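You operate a simulated robot arm through the tools that you are given. There is no shell and no other tool. Be economical: measure what you need, move in short steps, check, and stop when the job is done.

You are at the controls of a simulated two-armed robot. One attempt, no reset.

## Task
Fit the sensor with the later date into the yellow analyser.
Fine: switch it off first; hold the analyser while you pull the grey sensor; lay that at the free end of the desk top; switch on again once the new one sits.

The check looks at the end state, three seconds after you hand in, the way a careful person would. Anything else that was tipped, shoved, dropped, spilled or broken makes it a failure.

## Robot
Two 6-joint arms with two-finger grippers on one trunk, on a base that drives. Base frame: it is fixed to the floor where the robot stands at the start and does not move with it; the origin is under the middle of the robot, x ahead of it, y to its left, z up. Units: cm, degrees, N and s.
The left shoulder is at the start at [7, 17.6, 111.5], the right one opposite. With the tool pointing down near the work surface each hand reaches from about 46 to 80 cm from the robot's upright axis, wherever it stands, measured 20 degrees to its own side. Places, roughly: desk top [90, -10, 80]; green button of the yellow analyser [80, 0, 80]. Payload 2.45 kg a hand.
The TCP of each hand is the grasp point between the finger pads, 2.6 cm short of the fingertips. In the tool frame z runs along the fingers and y along their closing line. Largest opening 9.6 cm; the body of the gripper starts 6.9 cm behind the TCP.
Orientation is told as [roll, pitch, yaw] about the base's x, y, z axes, in that order, counted from this pose: with the fingers straight down and closing along the base's y, the tool's x points along the base's -x, its y along +y and its z along -z.

## Interface
- The arms move only by the tool move_arm. It takes "left_plan", "right_plan" or both (then of equal length, played together; a hand with none holds still); each is a list that holds one entry, the list of rows, each a list of 7 numbers: the turn, a rotation vector about the base's x, y, z in units of 4 degrees (1.0 is 4 degrees), then the shift along the base's x, y, z in units of 25 mm (1.0 is 25 mm), then the finger opening in cm, from 0 to 9.6. In form: [[[rx, ry, rz, x, y, z, fingers], ...]]. A call has 1 to 8 rows; each row shifts and turns the commanded pose from where the row before left it. A call with a number of a shift or a turn outside -1 to 1 is refused whole. Rows are played at 5 a second. More than 5 cm and 8.6 degrees between two rows, or a gripper value outside its range, and nothing of the call is played. A pose out of reach is approached as far as the arm can. The call stops where the force on the tool passes 40 N (or 10 N more than at its start, if that is more) or the arm is blocked; 0.2 s more then pass. Each finger halts on what it meets, pressing with about 35 N; the grip force reading is that of the motor and also rises with nothing between the fingers. The clock runs only during rows and for 0.2 s after the last one: add rows that do not move to give the fingers time. It gives the time, the measured TCP pose, the force on the tool (base axes), the opening and the grip force at its end, in the units of the frame above (readings bear some noise), with the torque about the TCP (base axes, N m) and any sound that the robot's microphone picked up.
- Cameras (640 x 400 px; columns grow to the right, rows downward): "scene" is now at [13.75, -1.06, 142.81]; the picture's right is [-0.12, -0.99, 0.00], its down [-0.63, 0.07, -0.78] and it looks along [0.77, -0.09, -0.63] (base axes); focal length 254 px, centre (320, 200). "left" rides on the left gripper at [8.2, -0.3, -9.8] in its tool frame; the picture's right is [0.04, 1.00, 0.00], its down [-0.73, 0.03, -0.68] and it looks along [-0.68, 0.03, 0.73] (tool axes); focal length 256 px, centre (320, 200). "right" rides on the right gripper at [8.2, 0.3, -9.8] in its tool frame; the picture's right is [-0.04, 1.00, 0.00], its down [-0.73, -0.03, -0.68] and it looks along [-0.68, -0.03, 0.73] (tool axes); focal length 256 px, centre (320, 200). There is no depth. A picture from a camera that has moved, and an enlarged one, comes with that camera's place and axes in the base frame and with its lens.
- grab_frame(camera): a new picture of that camera. No time passes.
- slide_trunk(by): slides the trunk up (or, below 0, down) by that many cm; the arms and the scene camera ride with it, the base frame stays. It gives what a move gives, with no picture.
- base_move(legs): drives the robot by 1 to 6 legs, each [ahead, left, turn to the left] in cm, cm and degrees, along the robot's own axes; the way and the turn of a leg run together, so that a leg with both is an arc; at most 150 cm and 180 degrees a leg. The arms and the cameras ride along, it lands a little off, and it stops where it bumps. It gives what a move gives.
- pan_tilt(pan, tilt): turns the head with the scene camera to pan (to the left, within 86 degrees either way) and tilt (down, from -29 to 69), counted from straight ahead of the robot. It gives what a move gives.
- inspect(camera, box): a new picture of the part [left, top, right, bottom] of that camera's present view, enlarged. No time passes.
- close_job(): hands the job in; it is judged then, once.

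Go step by step. Nothing tells you exact positions but the pictures and the camera data: compare them with the known pose of the tool, close in by small moves and look again before you grip or let go. The budget is 120 turns and 108 pictures, counting those below and the enlarged ones. Unless the task says otherwise, let go and move clear before handing in, and close with one line.

The tools are called after "Request:" as a command line: name --argument value ..., lists and objects as JSON in quotes. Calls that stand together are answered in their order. move_arm: Moves the arms, as the interface text tells. Its arguments: {"type":"object","properties":{"left_plan":{"type":"array"},"right_plan":{"type":"array"}},"required":[]} The other tools are called the same way: slide_trunk (by) slides the trunk up or down; base_move (legs) drives the base; pan_tilt (pan, tilt) turns the head that bears the scene camera; grab_frame (camera) takes a picture; inspect (camera, box) takes an enlarged picture of a part of a camera's view; close_job () hands the job in.

At the start:

```text
time: 0.0
left_tool_pos: [62.39, 15.95, 110.55]
left_orientation: [-0.1, 0.0, 0.0]
left_force: [0.2, 0.8, -0.2]
left_moment: [-0.01, 0.05, 0.01]
left_opening: 9.59
left_grip_force: 0.1
right_tool_pos: [56.57, -30.84, 107.38]
right_orientation: [0.2, 0.0, 0.0]
right_force: [-1.4, -0.1, 0.5]
right_moment: [-0.01, -0.03, -0.01]
right_opening: 9.56
right_grip_force: 0.0
trunk travel left (down, up): [-60.0, 24.0]
robot x, y, heading: [0.07, -0.29, -0.1]
head pan, tilt: [-6.8, 39.0]
```

scene: 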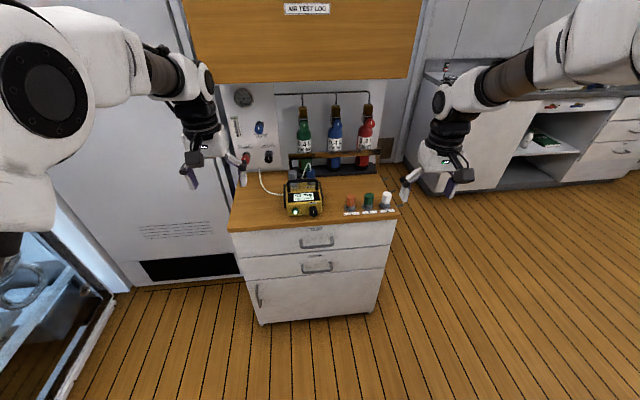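
right: 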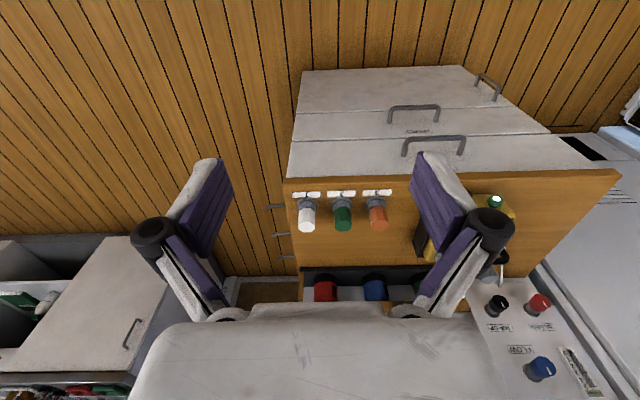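
left: 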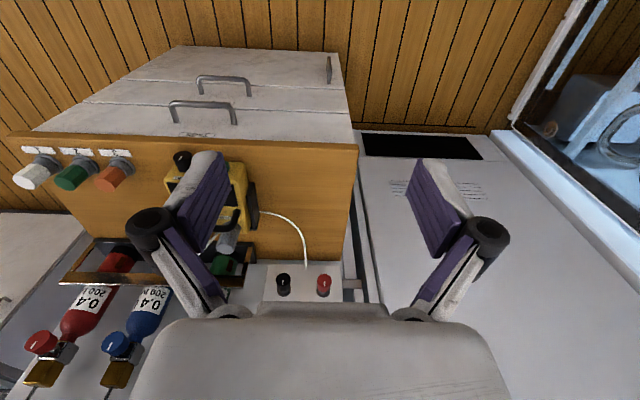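

I see a desk with a yellow analyser and three coloured sensors (orange, green, white) with labels in front. I'll look closer at the analyser and the labels.

Request:
inspect --camera "scene" --box '[270, 150, 340, 220]'

Request:
inspect --camera "scene" --box '[335, 180, 405, 224]'

Request:
inspect --camera "right" --box '[280, 180, 400, 240]'

```text
5.71 times, centred on (305, 185) of scene
camera zoom: at [13.75, -1.06, 142.81], right [-0.12, -0.99, 0.0], down [-0.63, 0.07, -0.78], along [0.77, -0.09, -0.63], focal length 1449 px, centre (406, 286)
```

zoom: 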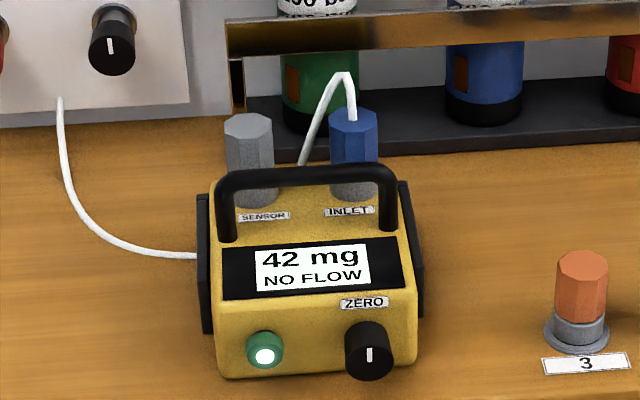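

```text
9.09 times, centred on (370, 202) of scene
camera zoom: at [13.75, -1.06, 142.81], right [-0.12, -0.99, 0.0], down [-0.63, 0.07, -0.78], along [0.77, -0.09, -0.63], focal length 2306 px, centre (-134, 182)
```

zoom: 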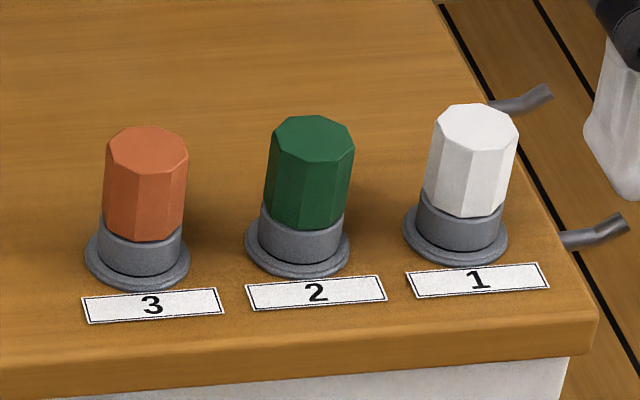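

```text
5.33 times, centred on (340, 210) of right
camera zoom: at [48.3, -30.5, 117.13], right [0.04, 1.0, 0.0], down [0.73, -0.03, 0.68], along [0.68, -0.03, -0.73], focal length 1365 px, centre (213, 147)
```

zoom: 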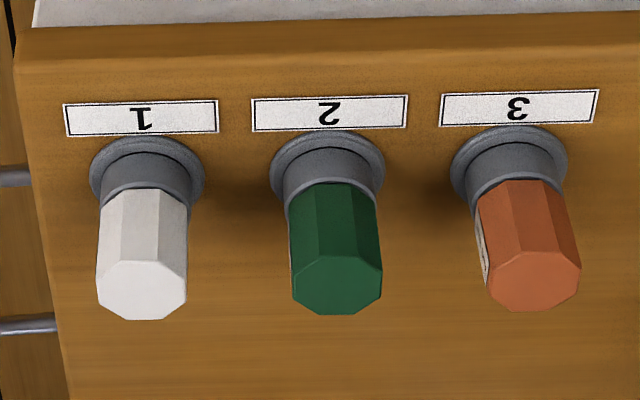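

I see sensors numbered 1–3, with strips that seem to be labels on their far/right sides. I'll look at the other labels in the scene: the log on the cabinet, the drawer label and the panel.

Request:
inspect --camera "scene" --box '[220, 80, 400, 190]'

Request:
inspect --camera "scene" --box '[230, 0, 420, 80]'

Request:
pan_tilt --pan -6.8 --tilt 5

Request:
grab_frame --camera "scene"

```text
3.56 times, centred on (310, 135) of scene
camera zoom: at [13.75, -1.06, 142.81], right [-0.12, -0.99, 0.0], down [-0.63, 0.07, -0.78], along [0.77, -0.09, -0.63], focal length 902 px, centre (356, 431)
```

zoom: 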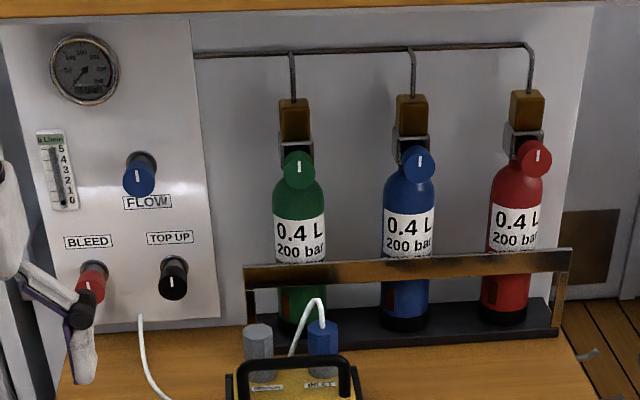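

```text
3.37 times, centred on (325, 40) of scene
camera zoom: at [13.75, -1.06, 142.81], right [-0.12, -0.99, 0.0], down [-0.63, 0.07, -0.78], along [0.77, -0.09, -0.63], focal length 854 px, centre (303, 739)
```

zoom: 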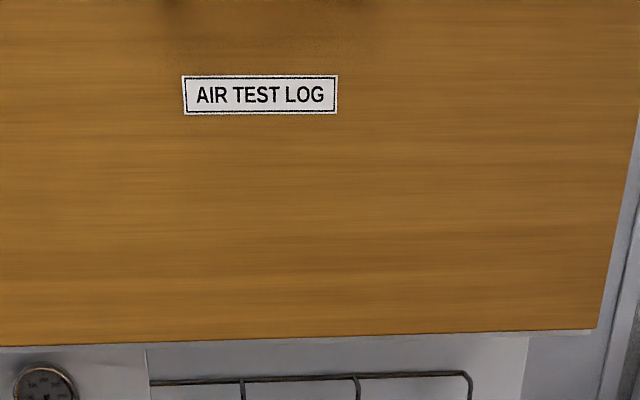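

```text
time: 1.0
left_tool_pos: [62.51, 16.02, 110.57]
left_orientation: [0.0, 0.1, 0.0]
left_force: [0.0, 0.3, 0.1]
left_moment: [0.02, 0.0, 0.0]
left_opening: 9.62
left_grip_force: 0.0
right_tool_pos: [56.54, -30.92, 107.39]
right_orientation: [0.1, 0.0, -0.1]
right_force: [-0.1, 0.0, -0.7]
right_moment: [0.0, -0.02, 0.06]
right_opening: 9.58
right_grip_force: 0.1
trunk travel left (down, up): [-60.0, 24.0]
robot x, y, heading: [0.08, 0.12, -0.3]
head pan, tilt: [-6.8, 5.0]
```

```text
99 pictures are left
camera scene: at [14.37, -1.13, 148.23], right [-0.12, -0.99, 0.0], down [-0.09, 0.01, -1.0], along [0.99, -0.12, -0.09], focal length 254 px, centre (320, 200)
```

scene: 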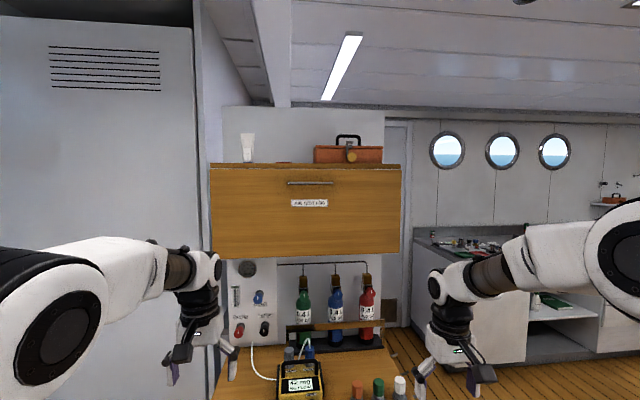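

The desk top is at z≈80; sensors stand at about x=84, y=-21 (3 orange), -27.5 (2 green), -34.5 (1 white). Their labels are on the hidden side, and they lie beyond reach, so I'll drive 18 cm ahead and tilt the head back down.

Request:
base_move --legs '[[18, 0, 0]]'

Request:
pan_tilt --pan -10 --tilt 45

Request:
grab_frame --camera "scene"

Request:
grab_frame --camera "right"

Request:
grab_frame --camera "left"

```text
time: 2.5
left_tool_pos: [80.45, 16.12, 110.44]
left_orientation: [0.0, 0.0, 0.1]
left_force: [0.7, 0.6, 0.8]
left_moment: [0.0, -0.01, 0.01]
left_opening: 9.59
left_grip_force: 0.1
right_tool_pos: [74.59, -30.69, 107.44]
right_orientation: [0.2, 0.1, 0.1]
right_force: [0.0, -0.1, 1.1]
right_moment: [0.04, -0.03, 0.03]
right_opening: 9.61
right_grip_force: 0.1
trunk travel left (down, up): [-60.0, 24.0]
robot x, y, heading: [17.95, 0.28, 0.1]
head pan, tilt: [-6.8, 5.0]
```

```text
time: 3.6
left_tool_pos: [80.5, 16.13, 110.5]
left_orientation: [0.0, 0.0, 0.0]
left_force: [0.3, -1.0, 0.5]
left_moment: [0.03, 0.0, 0.0]
left_opening: 9.62
left_grip_force: 0.0
right_tool_pos: [74.67, -30.81, 107.34]
right_orientation: [0.1, 0.0, 0.1]
right_force: [-0.4, -0.4, 0.3]
right_moment: [0.02, 0.0, -0.03]
right_opening: 9.62
right_grip_force: 0.1
trunk travel left (down, up): [-60.0, 24.0]
robot x, y, heading: [18.26, -0.31, 0.2]
head pan, tilt: [-10.0, 45.0]
```

```text
98 pictures are left
camera scene: at [31.34, -1.42, 141.95], right [-0.17, -0.99, 0.0], down [-0.7, 0.12, -0.71], along [0.7, -0.12, -0.71], focal length 254 px, centre (320, 200)
```

scene: 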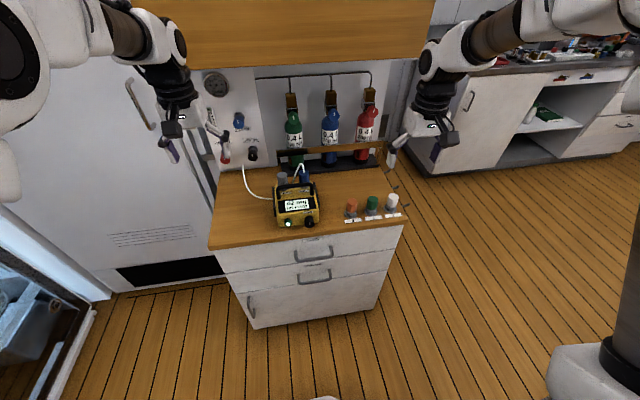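

```text
97 pictures are left
camera right: at [66.43, -30.4, 117.15], right [0.04, 1.0, 0.0], down [0.73, -0.03, 0.68], along [0.68, -0.03, -0.73], focal length 256 px, centre (320, 200)
```

right: 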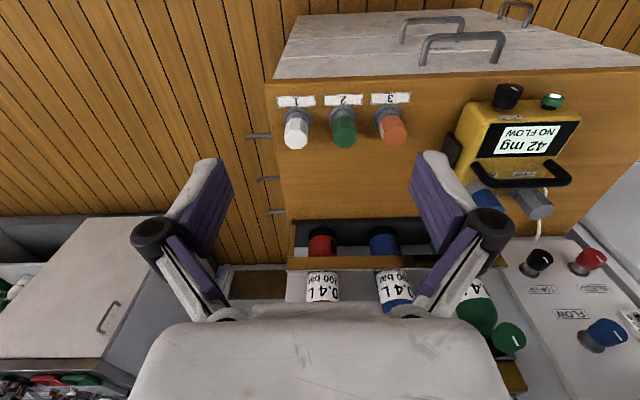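

```text
96 pictures are left
camera left: at [72.25, 15.79, 120.14], right [-0.04, 1.0, 0.0], down [0.73, 0.03, 0.68], along [0.68, 0.03, -0.73], focal length 256 px, centre (320, 200)
```

left: 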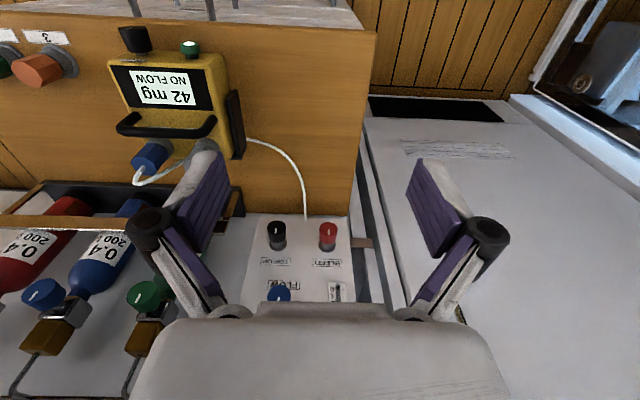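

Base is now at x≈18. I'll turn the right hand 90° left and move it to the right side of the sensors so its camera looks along +y at their hidden faces.

Request:
move_arm --right_plan '[[[0, 0, 1, 0, -0.6, 0, 5], [0, 0, 1, 0, -0.6, 0, 5], [0, 0, 1, 0, -0.6, 0, 5], [0, 0, 1, 0, -0.6, 0, 5], [0, 0, 1, 0, -0.6, 0, 5], [0, 0, 1, 0, -0.6, 0, 5], [0, 0, 1, 0, -0.6, 0, 5], [0, 0, 1, 0, -0.3, 0, 5]]]'

Request:
move_arm --right_plan '[[[0, 0, 1, 0.5, 0, 0, 5], [0, 0, 1, 0.5, 0, 0, 5], [0, 0, 1, 0.5, 0, 0, 5], [0, 0, 1, 0.5, 0, 0, 5], [0, 0, 1, 0.5, 0, 0, 5], [0, 0, 1, 0.5, 0, 0, 5], [0, 0, 1, 0.5, 0, 0, 5], [0, 0, 1, 0, 0, 0, 5]]]'

Request:
move_arm --right_plan '[[[0, 0, 1, 0, 0, -0.7, 5], [0, 0, 1, 0, 0, -0.7, 5], [0, 0, 1, 0, 0, -0.7, 5], [0, 0, 1, 0, 0, -0.7, 5], [0, 0, 1, 0, 0, -0.7, 5], [0, 0, 1, 0, 0, -0.7, 5], [0, 0, 0.5, 0, 0, -0.4, 5], [0, 0, 0, 0, 0, 0, 5]]]'

Request:
grab_frame --camera "right"

```text
time: 5.4
left_tool_pos: [80.49, 16.1, 110.5]
left_orientation: [0.0, 0.0, 0.1]
left_force: [0.1, -0.1, 0.5]
left_moment: [0.02, -0.02, -0.01]
left_opening: 9.59
left_grip_force: 0.1
right_tool_pos: [74.78, -41.93, 107.35]
right_orientation: [0.1, 0.1, 32.1]
right_force: [-0.2, 0.0, 0.3]
right_moment: [0.02, 0.0, 0.0]
right_opening: 4.97
right_grip_force: 0.0
trunk travel left (down, up): [-60.0, 24.0]
robot x, y, heading: [18.04, -0.02, 0.1]
head pan, tilt: [-10.0, 45.0]
```

```text
time: 7.2
left_tool_pos: [80.47, 16.2, 110.53]
left_orientation: [0.0, -0.1, 0.0]
left_force: [0.2, -0.2, -0.5]
left_moment: [-0.01, -0.01, -0.02]
left_opening: 9.6
left_grip_force: 0.1
right_tool_pos: [83.32, -42.04, 107.27]
right_orientation: [0.2, 0.0, 64.3]
right_force: [0.1, -0.5, -0.7]
right_moment: [0.01, -0.05, 0.0]
right_opening: 4.99
right_grip_force: 0.1
trunk travel left (down, up): [-60.0, 24.0]
robot x, y, heading: [18.07, -0.08, 0.1]
head pan, tilt: [-10.0, 45.0]
```

```text
time: 9.0
left_tool_pos: [80.52, 15.97, 110.44]
left_orientation: [0.1, 0.1, 0.1]
left_force: [0.4, 0.0, -0.9]
left_moment: [-0.01, 0.0, -0.01]
left_opening: 9.59
left_grip_force: 0.0
right_tool_pos: [83.38, -42.05, 95.83]
right_orientation: [0.1, 0.0, 90.0]
right_force: [0.0, -0.3, 0.0]
right_moment: [-0.03, 0.01, -0.01]
right_opening: 4.99
right_grip_force: 0.0
trunk travel left (down, up): [-60.0, 24.0]
robot x, y, heading: [18.18, -0.06, 0.3]
head pan, tilt: [-10.0, 45.0]
```

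```text
95 pictures are left
camera right: at [83.05, -50.07, 105.62], right [-1.0, 0.04, 0.0], down [0.03, 0.73, 0.68], along [0.02, 0.68, -0.73], focal length 256 px, centre (320, 200)
```

right: 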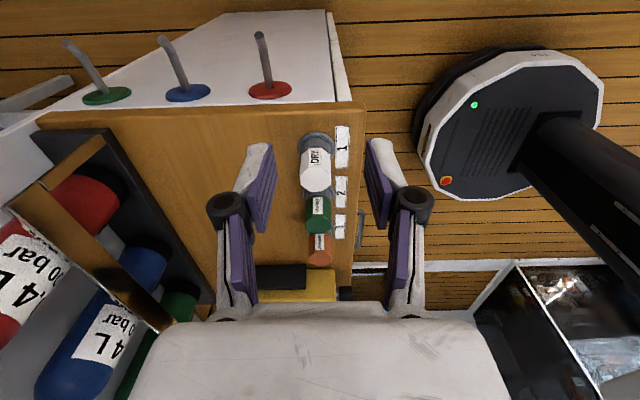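

The labels face -y (one reads "DRY"). I'll zoom in on them.

Request:
inspect --camera "right" --box '[296, 130, 344, 160]'

Request:
inspect --camera "right" --box '[300, 190, 348, 260]'

```text
13.33 times, centred on (320, 145) of right
camera zoom: at [83.05, -50.07, 105.62], right [-1.0, 0.04, 0.0], down [0.03, 0.73, 0.68], along [0.02, 0.68, -0.73], focal length 3413 px, centre (320, 933)
```

zoom: 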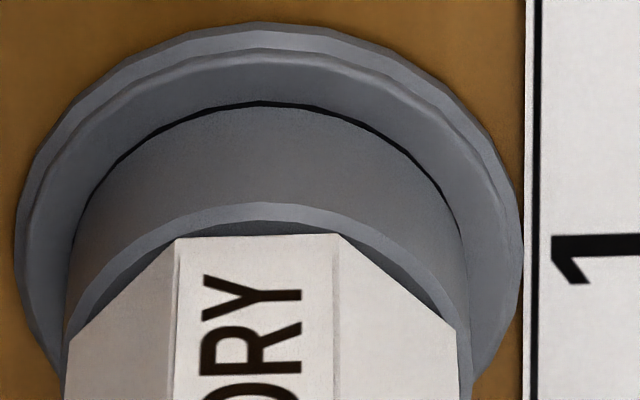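

```text
5.71 times, centred on (324, 225) of right
camera zoom: at [83.05, -50.07, 105.62], right [-1.0, 0.04, 0.0], down [0.03, 0.73, 0.68], along [0.02, 0.68, -0.73], focal length 1463 px, centre (297, 57)
```

zoom: 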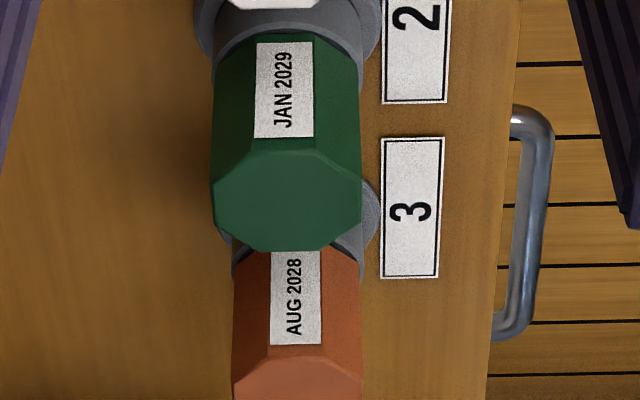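

Green says JAN 2029, orange AUG 2028. I'll read white fully to be sure.

Request:
inspect --camera "right" --box '[290, 130, 350, 205]'

Request:
inspect --camera "left" --box '[90, 10, 260, 190]'

Request:
inspect --camera "scene" --box '[260, 160, 330, 235]'

```text
5.33 times, centred on (320, 168) of right
camera zoom: at [83.05, -50.07, 105.62], right [-1.0, 0.04, 0.0], down [0.03, 0.73, 0.68], along [0.02, 0.68, -0.73], focal length 1365 px, centre (320, 373)
```

zoom: 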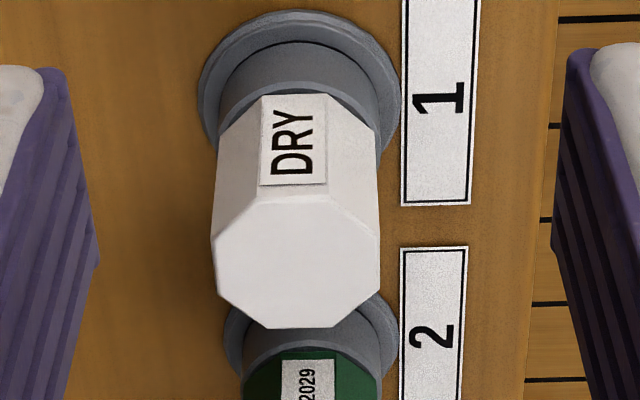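

```text
2.22 times, centred on (175, 100) of left
camera zoom: at [72.25, 15.79, 120.15], right [-0.04, 1.0, 0.0], down [0.73, 0.03, 0.68], along [0.68, 0.03, -0.73], focal length 569 px, centre (642, 422)
```

zoom: 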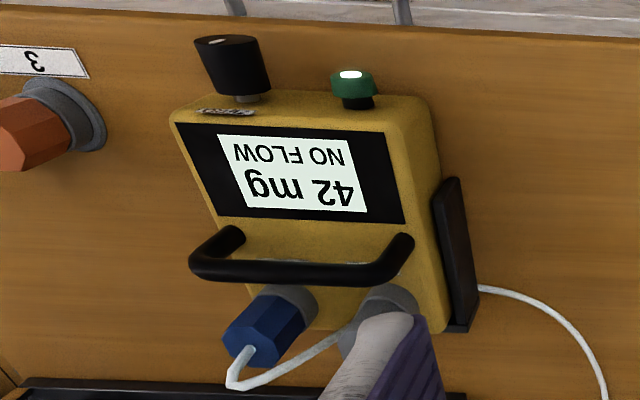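

```text
5.33 times, centred on (295, 198) of scene
camera zoom: at [31.34, -1.41, 141.94], right [-0.17, -0.99, 0.0], down [-0.7, 0.12, -0.71], along [0.7, -0.12, -0.71], focal length 1353 px, centre (453, 213)
```

zoom: 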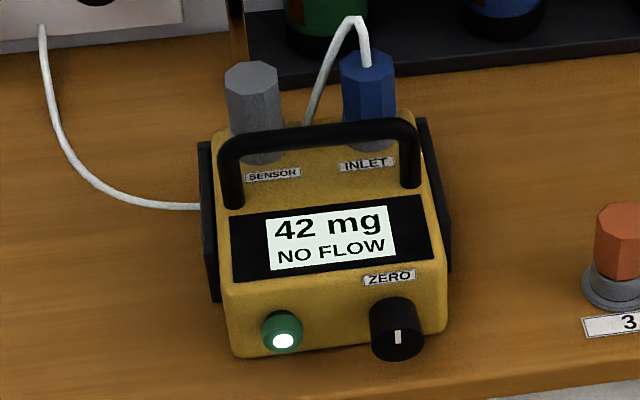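

Green (#2, JAN 2029) is the one. I measure the power button at about (80.9, -0.3, 83.6). Next I turn the left hand -90° to view the analyser from its left side, to learn its height profile and the sensor's axis.

Request:
move_arm --left_plan '[[[0, 0, -1, 0.3, 0, 0, 5], [0, 0, -1, 0.3, 0, 0, 5], [0, 0, -1, 0.3, 0, 0, 5], [0, 0, -1, 0.3, 0, 0, 5], [0, 0, -1, 0.3, 0, 0, 5], [0, 0, -1, 0.3, 0, 0, 5], [0, 0, -1, 0.3, 0, 0, 5], [0, 0, -1, 0.3, 0, 0, 5]]]'

Request:
move_arm --left_plan '[[[0, 0, -1, 0, 0, -0.5, 5], [0, 0, -1, 0, 0, -0.5, 5], [0, 0, -1, 0, 0, -0.5, 5], [0, 0, -1, 0, 0, -0.5, 5], [0, 0, -1, 0, 0, -0.5, 5], [0, 0, -1, 0, 0, -0.5, 5], [0, 0, -1, 0, 0, -0.5, 5], [0, 0, -1, 0, 0, -0.5, 5]]]'

Request:
move_arm --left_plan '[[[0, 0, -1, 0, 0, 0, 5], [0, 0, -1, 0, 0, 0, 5], [0, 0, -1, 0, 0, 0, 5], [0, 0, -1, 0, 0, 0, 5], [0, 0, -1, 0, 0, 0, 5], [0, 0, -1, 0, 0, 0, 5], [0, 0, -0.5, 0, 0, 0, 5], [0, 0, 0, 0, 0, 0, 5]]]'

Request:
grab_frame --camera "left"

Request:
inspect --camera "left" --box '[240, 60, 400, 280]'

```text
time: 10.8
left_tool_pos: [86.56, 16.16, 110.46]
left_orientation: [0.0, 0.0, -32.0]
left_force: [0.6, -1.3, 0.4]
left_moment: [-0.02, -0.01, 0.02]
left_opening: 5.01
left_grip_force: 0.1
right_tool_pos: [83.44, -41.92, 95.87]
right_orientation: [0.1, 0.0, 90.0]
right_force: [-0.3, 0.0, 0.3]
right_moment: [0.0, 0.0, 0.03]
right_opening: 5.01
right_grip_force: 0.0
trunk travel left (down, up): [-60.0, 24.0]
robot x, y, heading: [17.91, 0.24, 0.1]
head pan, tilt: [-10.0, 45.0]
```

```text
time: 12.6
left_tool_pos: [86.54, 16.02, 100.41]
left_orientation: [-0.1, 0.0, -63.9]
left_force: [-0.2, 0.0, 0.4]
left_moment: [0.0, -0.01, -0.02]
left_opening: 4.99
left_grip_force: 0.2
right_tool_pos: [83.5, -41.95, 95.8]
right_orientation: [0.1, 0.0, 90.0]
right_force: [0.2, 0.3, 0.6]
right_moment: [-0.04, 0.0, -0.01]
right_opening: 4.99
right_grip_force: 0.1
trunk travel left (down, up): [-60.0, 24.0]
robot x, y, heading: [17.99, -0.05, 0.2]
head pan, tilt: [-10.0, 45.0]
```

```text
time: 14.4
left_tool_pos: [86.46, 16.08, 100.41]
left_orientation: [-0.1, 0.1, -90.0]
left_force: [-0.4, 0.1, 0.4]
left_moment: [0.03, 0.02, -0.05]
left_opening: 4.99
left_grip_force: 0.0
right_tool_pos: [83.44, -41.95, 96.02]
right_orientation: [0.1, -0.1, 90.2]
right_force: [0.5, 0.1, 0.3]
right_moment: [-0.03, 0.01, -0.02]
right_opening: 5.01
right_grip_force: 0.1
trunk travel left (down, up): [-60.0, 24.0]
robot x, y, heading: [18.47, -0.01, -0.0]
head pan, tilt: [-10.0, 45.0]
```

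```text
89 pictures are left
camera left: at [86.11, 24.31, 110.14], right [1.0, 0.04, 0.0], down [0.03, -0.73, 0.68], along [0.03, -0.68, -0.73], focal length 256 px, centre (320, 200)
```

left: 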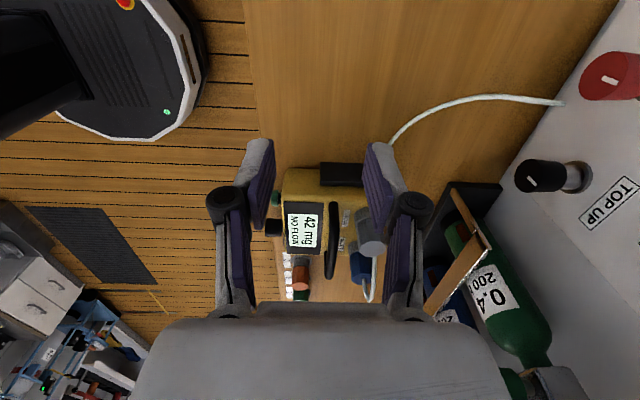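

```text
1.82 times, centred on (320, 170) of left
camera zoom: at [86.11, 24.31, 110.14], right [1.0, 0.04, 0.0], down [0.03, -0.73, 0.68], along [0.03, -0.68, -0.73], focal length 465 px, centre (320, 254)
```

zoom: 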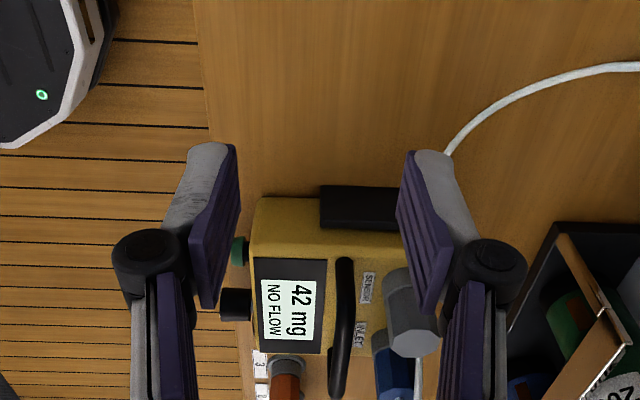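

The analyser is a box: button and knob on the front face, upright ports on top with the grey sensor at about (93, 0, top 92), the blue inlet at y≈-7, and the handle at x≈89. I'll drive 7 cm nearer for reach, then tilt the left camera flatter with fingers opened for a true side view.

Request:
base_move --legs '[[7, 0, 0]]'

Request:
move_arm --left_plan '[[[-1, 0, 0, -0.5, 0.1, -0.3, 9.6], [-1, 0, 0, -0.5, 0.1, -0.3, 9.6], [-1, 0, 0, -0.5, 0.1, -0.3, 9.6], [-1, 0, 0, -0.5, 0.1, -0.3, 9.6], [-1, 0, 0, 0, 0.1, -0.3, 9.6], [-1, 0, 0, 0, 0.1, -0.3, 9.6], [-1, 0, 0, 0, 0.1, -0.3, 9.6], [-1, 0, 0, 0, 0, 0, 9.6]]]'

Request:
grab_frame --camera "left"

```text
time: 15.4
left_tool_pos: [92.96, 16.08, 100.02]
left_orientation: [-0.5, 0.0, -90.1]
left_force: [0.2, 0.6, -1.2]
left_moment: [-0.02, 0.0, 0.01]
left_opening: 5.01
left_grip_force: 0.2
right_tool_pos: [90.12, -41.95, 96.0]
right_orientation: [-0.1, 0.0, 90.1]
right_force: [-1.1, 0.1, -0.1]
right_moment: [-0.01, 0.02, -0.01]
right_opening: 5.0
right_grip_force: 0.0
trunk travel left (down, up): [-60.0, 24.0]
robot x, y, heading: [24.92, 0.35, 0.2]
head pan, tilt: [-10.0, 45.0]
```

```text
time: 17.2
left_tool_pos: [88.37, 17.76, 94.76]
left_orientation: [-0.7, -32.0, -90.0]
left_force: [1.0, -0.1, 0.5]
left_moment: [-0.03, -0.04, -0.02]
left_opening: 9.63
left_grip_force: 0.1
right_tool_pos: [90.37, -41.96, 95.82]
right_orientation: [0.1, 0.1, 90.1]
right_force: [-0.1, 0.7, 0.3]
right_moment: [-0.04, 0.0, -0.06]
right_opening: 5.01
right_grip_force: 0.0
trunk travel left (down, up): [-60.0, 24.0]
robot x, y, heading: [24.75, 0.03, 0.0]
head pan, tilt: [-10.0, 45.0]
```

```text
87 pictures are left
camera left: at [87.93, 29.98, 98.59], right [1.0, 0.03, -0.03], down [0.04, -0.26, 0.96], along [0.02, -0.96, -0.26], focal length 256 px, centre (320, 200)
```

left: 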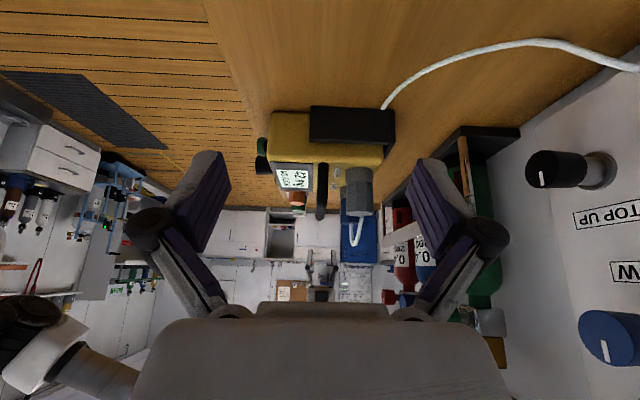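

A good side view (upside down). I'll enlarge it.

Request:
inspect --camera "left" --box '[240, 90, 410, 270]'

```text
2.22 times, centred on (325, 180) of left
camera zoom: at [87.93, 29.98, 98.59], right [1.0, 0.03, -0.03], down [0.04, -0.26, 0.96], along [0.02, -0.96, -0.26], focal length 569 px, centre (309, 244)
```

zoom: 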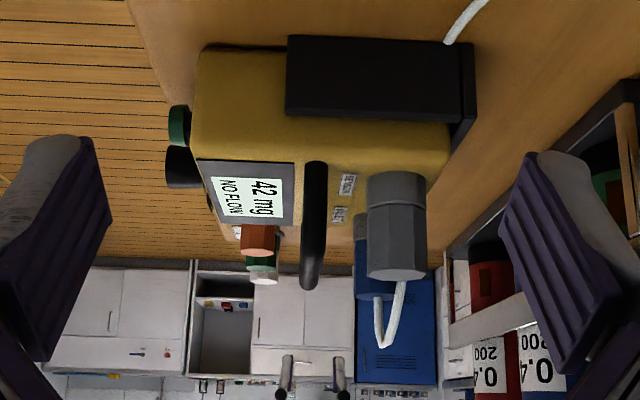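

Side view confirms: the button faces -x on the front at (80.1, -0.3, 83.6), the grey sensor hex is z 88.7–91.7 at (93.4, -0.2) on an upright collar, and the handle bar is at x≈88.9, z≈90.5, y from 1.5 to -8.7. Plan: the right hand grips the handle's right end tilted away, while the left presses and pulls. Now I straighten the left hand and begin tilting the right.

Request:
move_arm --left_plan '[[[1, 0, 0, 0, 0, 0.6, 5], [1, 0, 0, 0, 0, 0.6, 5], [1, 0, 0, 0, 0, 0.6, 5], [1, 0, 0, -0.4, 0, 0.2, 5], [1, 0, 0, -0.4, 0, 0, 5], [1, 0, 0, -0.4, 0, 0, 5], [1, 0, 0, -0.4, 0, 0, 5], [1, 0, 0, -0.4, 0, 0, 5]]]' --right_plan '[[[1, 0, 0, 0, 0.4, 0.4, 4], [1, 0, 0, 0, 0.4, 0.4, 4], [1, 0, 0, 0, 0.8, 0.4, 4], [1, 0, 0, 0, 0.8, 0.4, 4], [1, 0, 0, 0, 0.8, 0.4, 4], [1, 0, 0, 0, 0.8, 0, 4], [1, 0, 0, 0, 0.8, 0, 4], [1, 0, 0, 0, 0.8, 0, 4]]]'

Request:
move_arm --left_plan '[[[0, 0, 1, -0.2, 0, 0, 5], [0, 0, 1, -0.2, 0, 0, 5], [0, 0, 1, -0.2, 0, 0, 5], [0, 0, 1, -0.2, 0, 0, 5], [0, 0, 1, 0, 0, 0, 2], [0, 0, 1, 0, 0, 0, 0], [0, 0, 1, 0, 0, 0, 0], [0, 0, 1, 0, 0, 0, 0]]]' --right_plan '[[[1, 0, 0, 0, 0.5, 0, 4], [1, 0, 0, 0, 0.5, 0, 4], [0, 0, 0, 0, 0.5, 0, 4], [0, 0, 0, 0, 0, 0, 4], [0, 0, 0, 0, 0, 0, 4], [0, 0, 0, 0, 0, 0, 4], [0, 0, 0, 0, 0, 0, 4], [0, 0, 0, 0, 0, 0, 4]]]'

Request:
move_arm --left_plan '[[[0, 0, 1, 0, 0, 0, 0], [0, 0, 1, 0, 0, 0, 0], [0, 0, 1, 0, 0, 0, 0], [0, 0, 1, 0, 0, 0, 0], [0, 0, 1, 0, 0, 0, 0], [0, 0, 1, 0, 0, 0, 0], [0, 0, 1, 0, 0, 0, 0], [0, 0, 1, 0, 0, 0, 0]]]'

Request:
grab_frame --camera "right"

Request:
grab_frame --camera "scene"

```text
time: 19.0
left_tool_pos: [83.07, 17.82, 99.68]
left_orientation: [-0.8, 0.2, -90.0]
left_force: [0.1, 0.0, -0.3]
left_moment: [0.0, 0.05, 0.04]
left_opening: 5.01
left_grip_force: 0.1
right_tool_pos: [90.3, -28.07, 100.84]
right_orientation: [-0.1, -32.1, 90.1]
right_force: [-0.9, 1.0, -0.2]
right_moment: [0.0, 0.02, 0.03]
right_opening: 4.01
right_grip_force: 0.1
trunk travel left (down, up): [-60.0, 24.0]
robot x, y, heading: [24.98, 0.03, 0.4]
head pan, tilt: [-10.0, 45.0]
```

```text
time: 20.8
left_tool_pos: [81.27, 17.83, 99.69]
left_orientation: [-0.7, 0.1, -57.9]
left_force: [-0.2, 0.4, 1.2]
left_moment: [-0.01, 0.0, -0.03]
left_opening: 0.01
left_grip_force: 28.6
right_tool_pos: [90.35, -24.19, 100.85]
right_orientation: [0.0, -40.0, 90.1]
right_force: [-0.2, 0.1, -0.3]
right_moment: [0.0, -0.01, -0.03]
right_opening: 4.0
right_grip_force: 0.1
trunk travel left (down, up): [-60.0, 24.0]
robot x, y, heading: [24.94, -0.18, 0.0]
head pan, tilt: [-10.0, 45.0]
```

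```text
time: 22.6
left_tool_pos: [81.27, 17.86, 99.83]
left_orientation: [-0.6, 0.2, -26.0]
left_force: [-0.2, 0.6, -0.2]
left_moment: [0.05, 0.02, 0.01]
left_opening: 0.01
left_grip_force: 28.7
right_tool_pos: [90.35, -24.24, 100.75]
right_orientation: [0.0, -40.0, 90.2]
right_force: [1.0, 0.5, -0.1]
right_moment: [-0.04, -0.03, -0.04]
right_opening: 4.0
right_grip_force: 0.0
trunk travel left (down, up): [-60.0, 24.0]
robot x, y, heading: [25.0, 0.03, 0.1]
head pan, tilt: [-10.0, 45.0]
```

```text
85 pictures are left
camera right: at [89.92, -36.74, 103.01], right [-1.0, 0.03, 0.03], down [0.03, 0.13, 0.99], along [0.03, 0.99, -0.13], focal length 256 px, centre (320, 200)
```

right: 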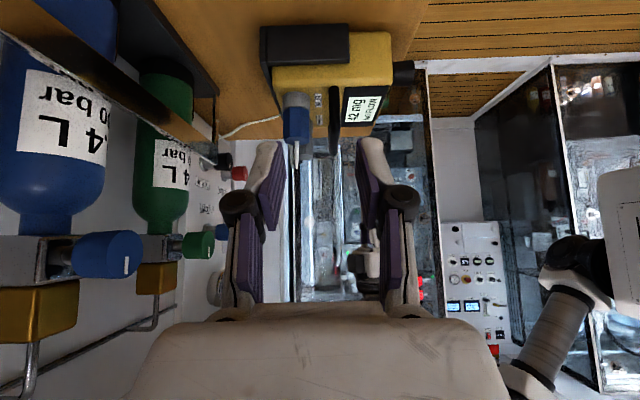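

```text
84 pictures are left
camera scene: at [38.25, -1.43, 141.94], right [-0.17, -0.98, 0.0], down [-0.7, 0.12, -0.71], along [0.7, -0.12, -0.71], focal length 254 px, centre (320, 200)
```

scene: 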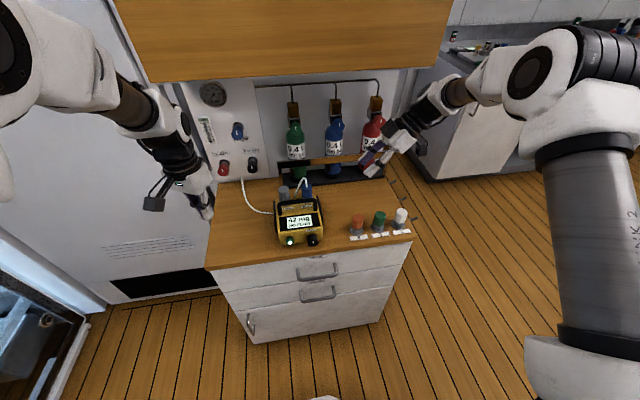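

The right hand is tilted 40° and sees the handle at x≈88.8. I move to a standoff in line with the handle's right end, and finish the left hand's yaw.

Request:
move_arm --right_plan '[[[0, 0, 0, -0.2, 0.8, 0, 2.8], [0, 0, 0, -0.2, 0.8, 0, 2.8], [0, 0, 0, -0.18, 0.8, -0.3, 2.8], [0, 0, 0, 0, 0.8, -0.3, 2.8], [0, 0, 0, 0, 0.8, -0.4, 2.8], [0, 0, 0, 0, 0.8, -0.4, 2.8], [0, 0, 0, 0, 0.24, -0.28, 2.8], [0, 0, 0, 0, 0, 0, 2.8]]]' --left_plan '[[[0, 0, 1, 0, 0, 0, 0], [0, 0, 1, 0, 0, 0, 0], [0, 0, 1, 0, 0, 0, 0], [0, 0, 1, 0, 0, 0, 0], [0, 0, 1, 0, 0, 0, 0], [0, 0, 1, 0, 0, 0, 0], [0, 0, 0.5, -0.6, 0, 0, 0], [0, 0, 0, -0.6, 0, 0, 0]]]'

Request:
grab_frame --camera "right"

Request:
inspect --camera "scene" --box '[240, 130, 400, 260]'

```text
time: 24.4
left_tool_pos: [78.12, 17.74, 99.69]
left_orientation: [-0.7, 0.1, 0.1]
left_force: [0.4, 1.0, 0.5]
left_moment: [-0.03, 0.0, 0.0]
left_opening: 0.0
left_grip_force: 28.4
right_tool_pos: [88.83, -11.71, 96.64]
right_orientation: [-0.1, -40.1, 90.1]
right_force: [0.4, 0.6, -0.6]
right_moment: [0.03, -0.03, 0.02]
right_opening: 2.82
right_grip_force: 0.0
trunk travel left (down, up): [-60.0, 24.0]
robot x, y, heading: [24.85, 0.24, 0.1]
head pan, tilt: [-10.0, 45.0]
```

```text
83 pictures are left
camera right: at [88.44, -24.13, 98.9], right [-1.0, 0.03, 0.03], down [0.03, 0.13, 0.99], along [0.03, 0.99, -0.13], focal length 256 px, centre (320, 200)
```

right: 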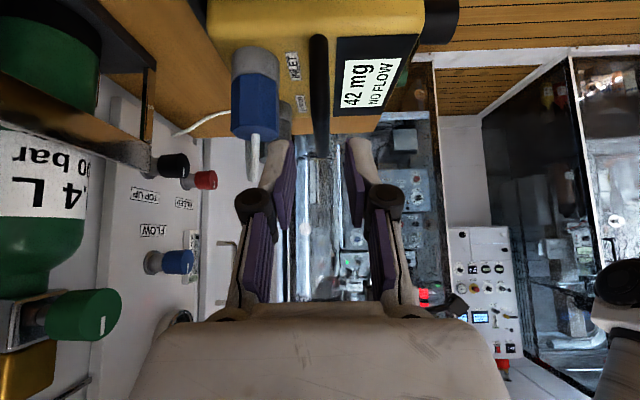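

```text
3.08 times, centred on (320, 195) of scene
camera zoom: at [38.17, -1.44, 141.95], right [-0.17, -0.98, 0.0], down [-0.7, 0.12, -0.71], along [0.7, -0.12, -0.71], focal length 780 px, centre (320, 215)
```

zoom: 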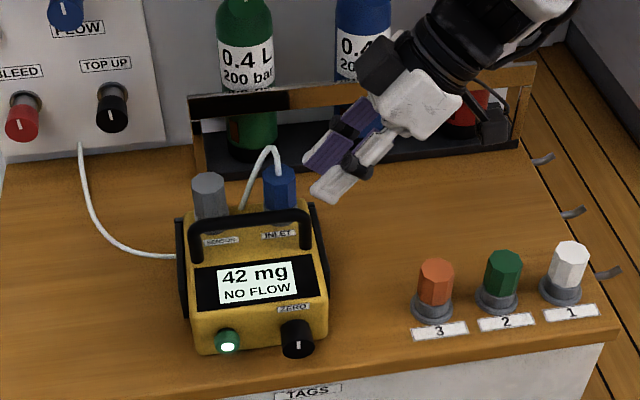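

Fingers straddle the handle bar with ~0.4 cm clearance to the blue inlet. I advance along the tool axis.

Request:
move_arm --right_plan '[[[0, 0, 0, 0, 0.41, -0.49, 2.8], [0, 0, 0, 0, 0.41, -0.49, 2.8], [0, 0, 0, 0, 0.41, -0.49, 2.8], [0, 0, 0, 0, 0.41, -0.49, 2.8], [0, 0, 0, 0, 0.3, -0.36, 2.8], [0, 0, 0, 0, 0, 0, 2.8]]]'

Request:
grab_frame --camera "right"

Request:
inspect --camera "scene" --box '[270, 160, 350, 260]'

```text
time: 25.8
left_tool_pos: [78.19, 17.83, 99.78]
left_orientation: [-0.7, 0.1, 0.1]
left_force: [0.4, 0.2, 0.1]
left_moment: [0.03, 0.02, -0.01]
left_opening: 0.0
left_grip_force: 28.7
right_tool_pos: [88.86, -6.91, 90.92]
right_orientation: [0.0, -39.9, 90.1]
right_force: [-0.9, -0.3, -0.1]
right_moment: [0.01, 0.0, -0.05]
right_opening: 2.7
right_grip_force: 0.1
trunk travel left (down, up): [-60.0, 24.0]
robot x, y, heading: [24.84, -0.05, 0.1]
head pan, tilt: [-10.0, 45.0]
```

```text
81 pictures are left
camera right: at [88.46, -19.37, 93.11], right [-1.0, 0.03, 0.03], down [0.03, 0.12, 0.99], along [0.03, 0.99, -0.13], focal length 256 px, centre (320, 200)
```

right: 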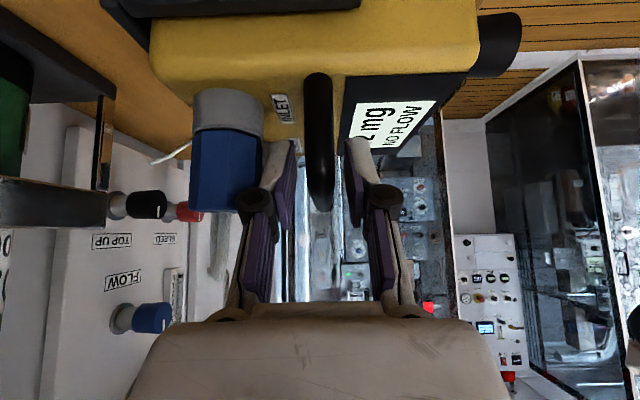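

```text
4.00 times, centred on (310, 210) of scene
camera zoom: at [38.21, -1.44, 141.94], right [-0.17, -0.98, 0.0], down [-0.7, 0.12, -0.71], along [0.7, -0.12, -0.71], focal length 1015 px, centre (360, 160)
```

zoom: 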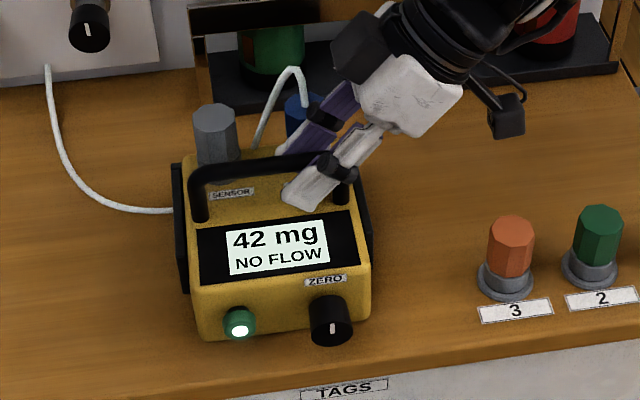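

The bar lies centrally between the fingers; I close on it.

Request:
move_arm --right_plan '[[[0, 0, 0, 0, 0, 0, 2], [0, 0, 0, 0, 0, 0, 1.4], [0, 0, 0, 0, 0, 0, 1.0], [0, 0, 0, 0, 0, 0, 1.0]]]'

Request:
inspect --camera "scene" --box '[270, 160, 350, 260]'

```text
time: 26.8
left_tool_pos: [78.17, 17.74, 99.77]
left_orientation: [-0.7, 0.2, 0.0]
left_force: [-0.7, -0.5, 0.0]
left_moment: [0.03, 0.02, 0.01]
left_opening: 0.02
left_grip_force: 28.9
right_tool_pos: [88.87, -6.75, 90.86]
right_orientation: [0.0, -40.1, 90.0]
right_force: [-0.6, 0.0, -0.3]
right_moment: [-0.03, 0.02, -0.09]
right_opening: 1.13
right_grip_force: 35.1
trunk travel left (down, up): [-60.0, 24.0]
robot x, y, heading: [24.43, 0.19, 0.4]
head pan, tilt: [-10.0, 45.0]
```

```text
4.00 times, centred on (310, 210) of scene
camera zoom: at [38.25, -1.41, 141.94], right [-0.17, -0.98, 0.0], down [-0.7, 0.12, -0.71], along [0.7, -0.12, -0.71], focal length 1015 px, centre (360, 160)
```

zoom: 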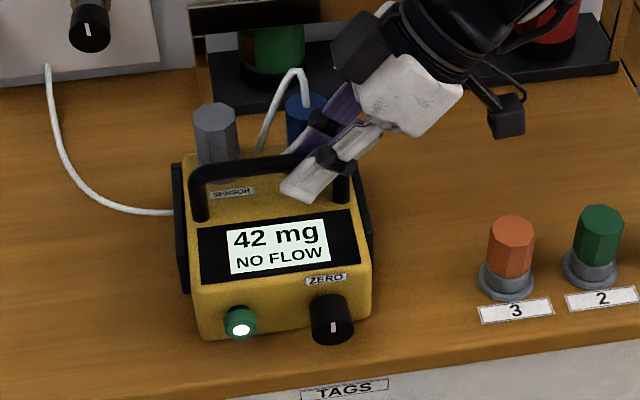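

The handle is held (opening 1.13, 35 N). Now the left hand, fingers closed, goes in front of the button.

Request:
move_arm --left_plan '[[[0, 0, 0, -0.68, -0.9, 0, 0], [0, 0, 0, 0, -0.9, 0, 0], [0, 0, 0, 0, -0.9, 0, 0], [0, 0, 0, 0, -0.9, 0, 0], [0, 0, 0, 0, -0.9, 0, 0], [0, 0, 0, 0, -0.9, 0, 0], [0, 0, 0, 0, -0.9, 0, 0], [0, 0, 0, 0, -0.96, 0, 0]]]'

Request:
move_arm --left_plan '[[[0, 0, 0, 0, 0, -0.9, 0], [0, 0, 0, 0, 0, -0.9, 0], [0, 0, 0, 0, 0, -0.9, 0], [0, 0, 0, 0, 0, -0.9, 0], [0, 0, 0, 0, 0, -0.9, 0], [0, 0, 0, 0, 0, -0.9, 0], [0, 0, 0, 0, 0, -0.4, 0]]]'

Request:
grab_frame --camera "left"

Request:
inspect --camera "scene" --box '[270, 160, 350, 260]'

```text
time: 28.8
left_tool_pos: [82.66, 10.41, 102.47]
left_orientation: [-5.4, -0.3, 3.4]
left_force: [0.2, -0.6, -0.6]
left_moment: [-0.01, 0.01, 0.02]
left_opening: 0.01
left_grip_force: 28.5
left hand out of reach, approached as far as the arm can: row 3, 4, 5, 6, 7, 8
right_tool_pos: [88.93, -6.85, 90.85]
right_orientation: [0.0, -40.0, 90.1]
right_force: [-0.2, -0.3, 0.4]
right_moment: [-0.03, 0.01, -0.01]
right_opening: 1.13
right_grip_force: 34.7
trunk travel left (down, up): [-60.0, 24.0]
robot x, y, heading: [25.01, -0.71, 0.2]
head pan, tilt: [-10.0, 45.0]
stopped in row 8 (left hand): the arm was blocked; the commanded pose is now the measured one
```

```text
time: 30.4
left_tool_pos: [82.58, 10.31, 88.03]
left_orientation: [-5.0, -0.3, 3.0]
left_force: [0.7, -0.2, 0.2]
left_moment: [0.01, 0.03, 0.0]
left_opening: 0.02
left_grip_force: 28.1
right_tool_pos: [88.93, -6.79, 90.86]
right_orientation: [0.0, -40.0, 90.1]
right_force: [0.3, -0.7, -0.1]
right_moment: [0.05, 0.0, 0.0]
right_opening: 1.14
right_grip_force: 35.2
trunk travel left (down, up): [-60.0, 24.0]
robot x, y, heading: [25.01, 0.15, 0.0]
head pan, tilt: [-10.0, 45.0]
```

```text
78 pictures are left
camera left: at [74.27, 10.38, 97.58], right [-0.09, 0.99, -0.09], down [0.72, 0.13, 0.68], along [0.68, 0.0, -0.73], focal length 256 px, centre (320, 200)
```

left: 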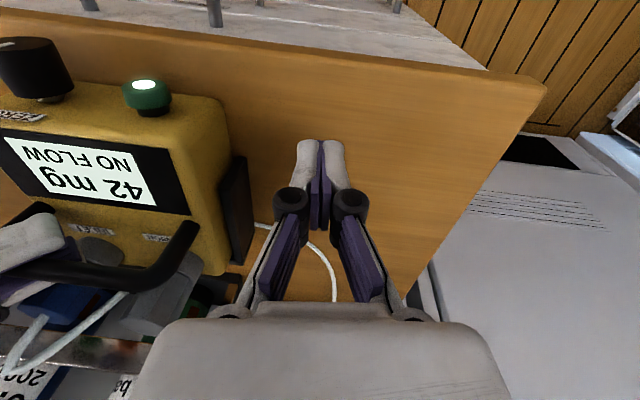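

```text
4.00 times, centred on (310, 210) of scene
camera zoom: at [38.26, -1.42, 141.94], right [-0.17, -0.98, 0.0], down [-0.7, 0.12, -0.71], along [0.7, -0.12, -0.71], focal length 1015 px, centre (360, 160)
```

zoom: 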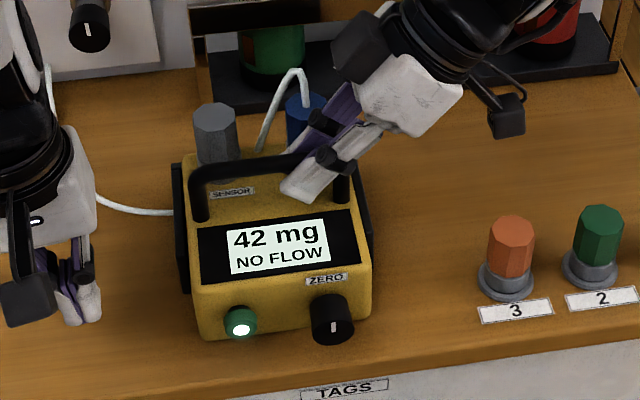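

The left hand hit a reach limit (near side, high up) and is slightly twisted at (82.6, 10.3, 88), clear of everything. I'll straighten it and try going nearer at this lower height.

Request:
move_arm --left_plan '[[[0.6, 0, -0.4, 0, 0.2, 0, 0], [0.6, 0, -0.35, 0, 0, 0, 0], [0, 0, 0, -0.6, 0, 0, 0], [0, 0, 0, -0.6, 0, 0, 0], [0, 0, 0, -0.6, 0, 0, 0], [0, 0, 0, -0.6, 0, 0, 0], [0, 0, 0, 0, 0, 0, 0]]]'

```text
time: 32.2
left_tool_pos: [76.0, 12.73, 85.57]
left_orientation: [-2.2, 3.3, 2.1]
left_force: [-0.2, 0.7, 0.1]
left_moment: [0.01, -0.01, 0.0]
left_opening: 0.0
left_grip_force: 28.5
left hand out of reach, approached as far as the arm can: row 5, 6
right_tool_pos: [88.85, -6.83, 91.01]
right_orientation: [0.0, -40.0, 90.1]
right_force: [0.0, -0.2, 0.5]
right_moment: [-0.11, -0.02, 0.03]
right_opening: 1.14
right_grip_force: 35.1
trunk travel left (down, up): [-60.0, 24.0]
robot x, y, heading: [24.94, -0.12, -0.1]
head pan, tilt: [-10.0, 45.0]
stopped in row 7 (left hand): the arm was blocked; the commanded pose is now the measured one
```

The near limit needs the base further back. I release the handle, withdraw along the tool axis, lift the left hand, then shift the base back 6 and right 6 cm.

Request:
move_arm --right_plan '[[[0, 0, 0, 0, 0, 0, 2.7], [0, 0, 0, 0, 0, 0, 2.7], [0, 0, 0, 0, -0.41, 0.49, 2.7], [0, 0, 0, 0, -0.41, 0.49, 2.7], [0, 0, 0, 0, -0.41, 0.49, 2.7], [0, 0, 0, 0, -0.41, 0.49, 2.7], [0, 0, 0, 0, -0.3, 0.36, 2.7], [0, 0, 0, 0, -0.3, 0.36, 2.7]]]' --left_plan '[[[0, 0, 0, 0.6, 0, 0.2, 0], [0, 0, 0, 0.6, 0, 0.2, 0], [0, 0, 0, 0.6, 0, 0.2, 0], [0.25, -0.4, -0.25, 0, 0, 0.5, 0], [0.25, -0.4, -0.25, 0, 0.3, 0.5, 0], [0, 0, 0, 0, 0.3, 0.5, 0], [0, 0, 0, 0, 0, 0.5, 0], [0, 0, 0, 0, 0, 0, 0]]]'

Request:
base_move --legs '[[-6, -6, 0]]'

Request:
grab_frame --camera "scene"

```text
time: 34.0
left_tool_pos: [80.51, 14.22, 92.11]
left_orientation: [-0.2, 0.0, 0.0]
left_force: [0.3, -0.1, 0.0]
left_moment: [0.01, 0.0, 0.01]
left_opening: 0.02
left_grip_force: 28.4
right_tool_pos: [88.9, -12.44, 97.62]
right_orientation: [0.1, -39.9, 90.1]
right_force: [0.4, -0.4, 0.6]
right_moment: [0.01, 0.01, 0.01]
right_opening: 2.7
right_grip_force: 0.1
trunk travel left (down, up): [-60.0, 24.0]
robot x, y, heading: [24.93, 0.51, 0.4]
head pan, tilt: [-10.0, 45.0]
```

```text
time: 35.1
left_tool_pos: [74.39, 8.07, 92.17]
left_orientation: [0.0, 0.1, 0.0]
left_force: [0.1, -0.6, 0.5]
left_moment: [-0.02, 0.02, -0.02]
left_opening: 0.0
left_grip_force: 28.3
right_tool_pos: [82.8, -18.42, 97.62]
right_orientation: [-0.1, -40.1, 90.1]
right_force: [-0.5, -0.4, -0.1]
right_moment: [0.01, -0.04, 0.01]
right_opening: 2.72
right_grip_force: 0.0
trunk travel left (down, up): [-60.0, 24.0]
robot x, y, heading: [18.7, -6.26, 0.0]
head pan, tilt: [-10.0, 45.0]
```

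```text
76 pictures are left
camera scene: at [32.16, -7.49, 141.94], right [-0.17, -0.99, 0.0], down [-0.7, 0.12, -0.71], along [0.7, -0.12, -0.71], focal length 254 px, centre (320, 200)
```

scene: 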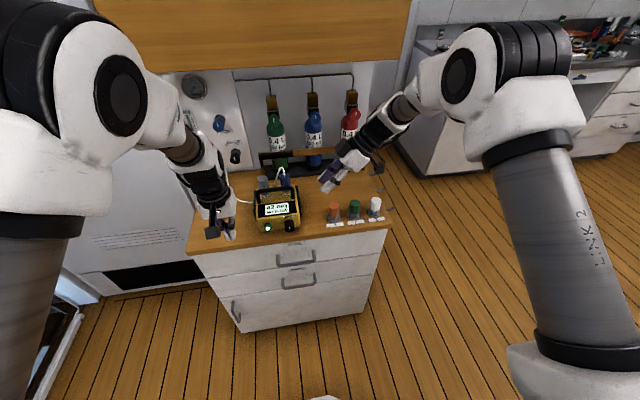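

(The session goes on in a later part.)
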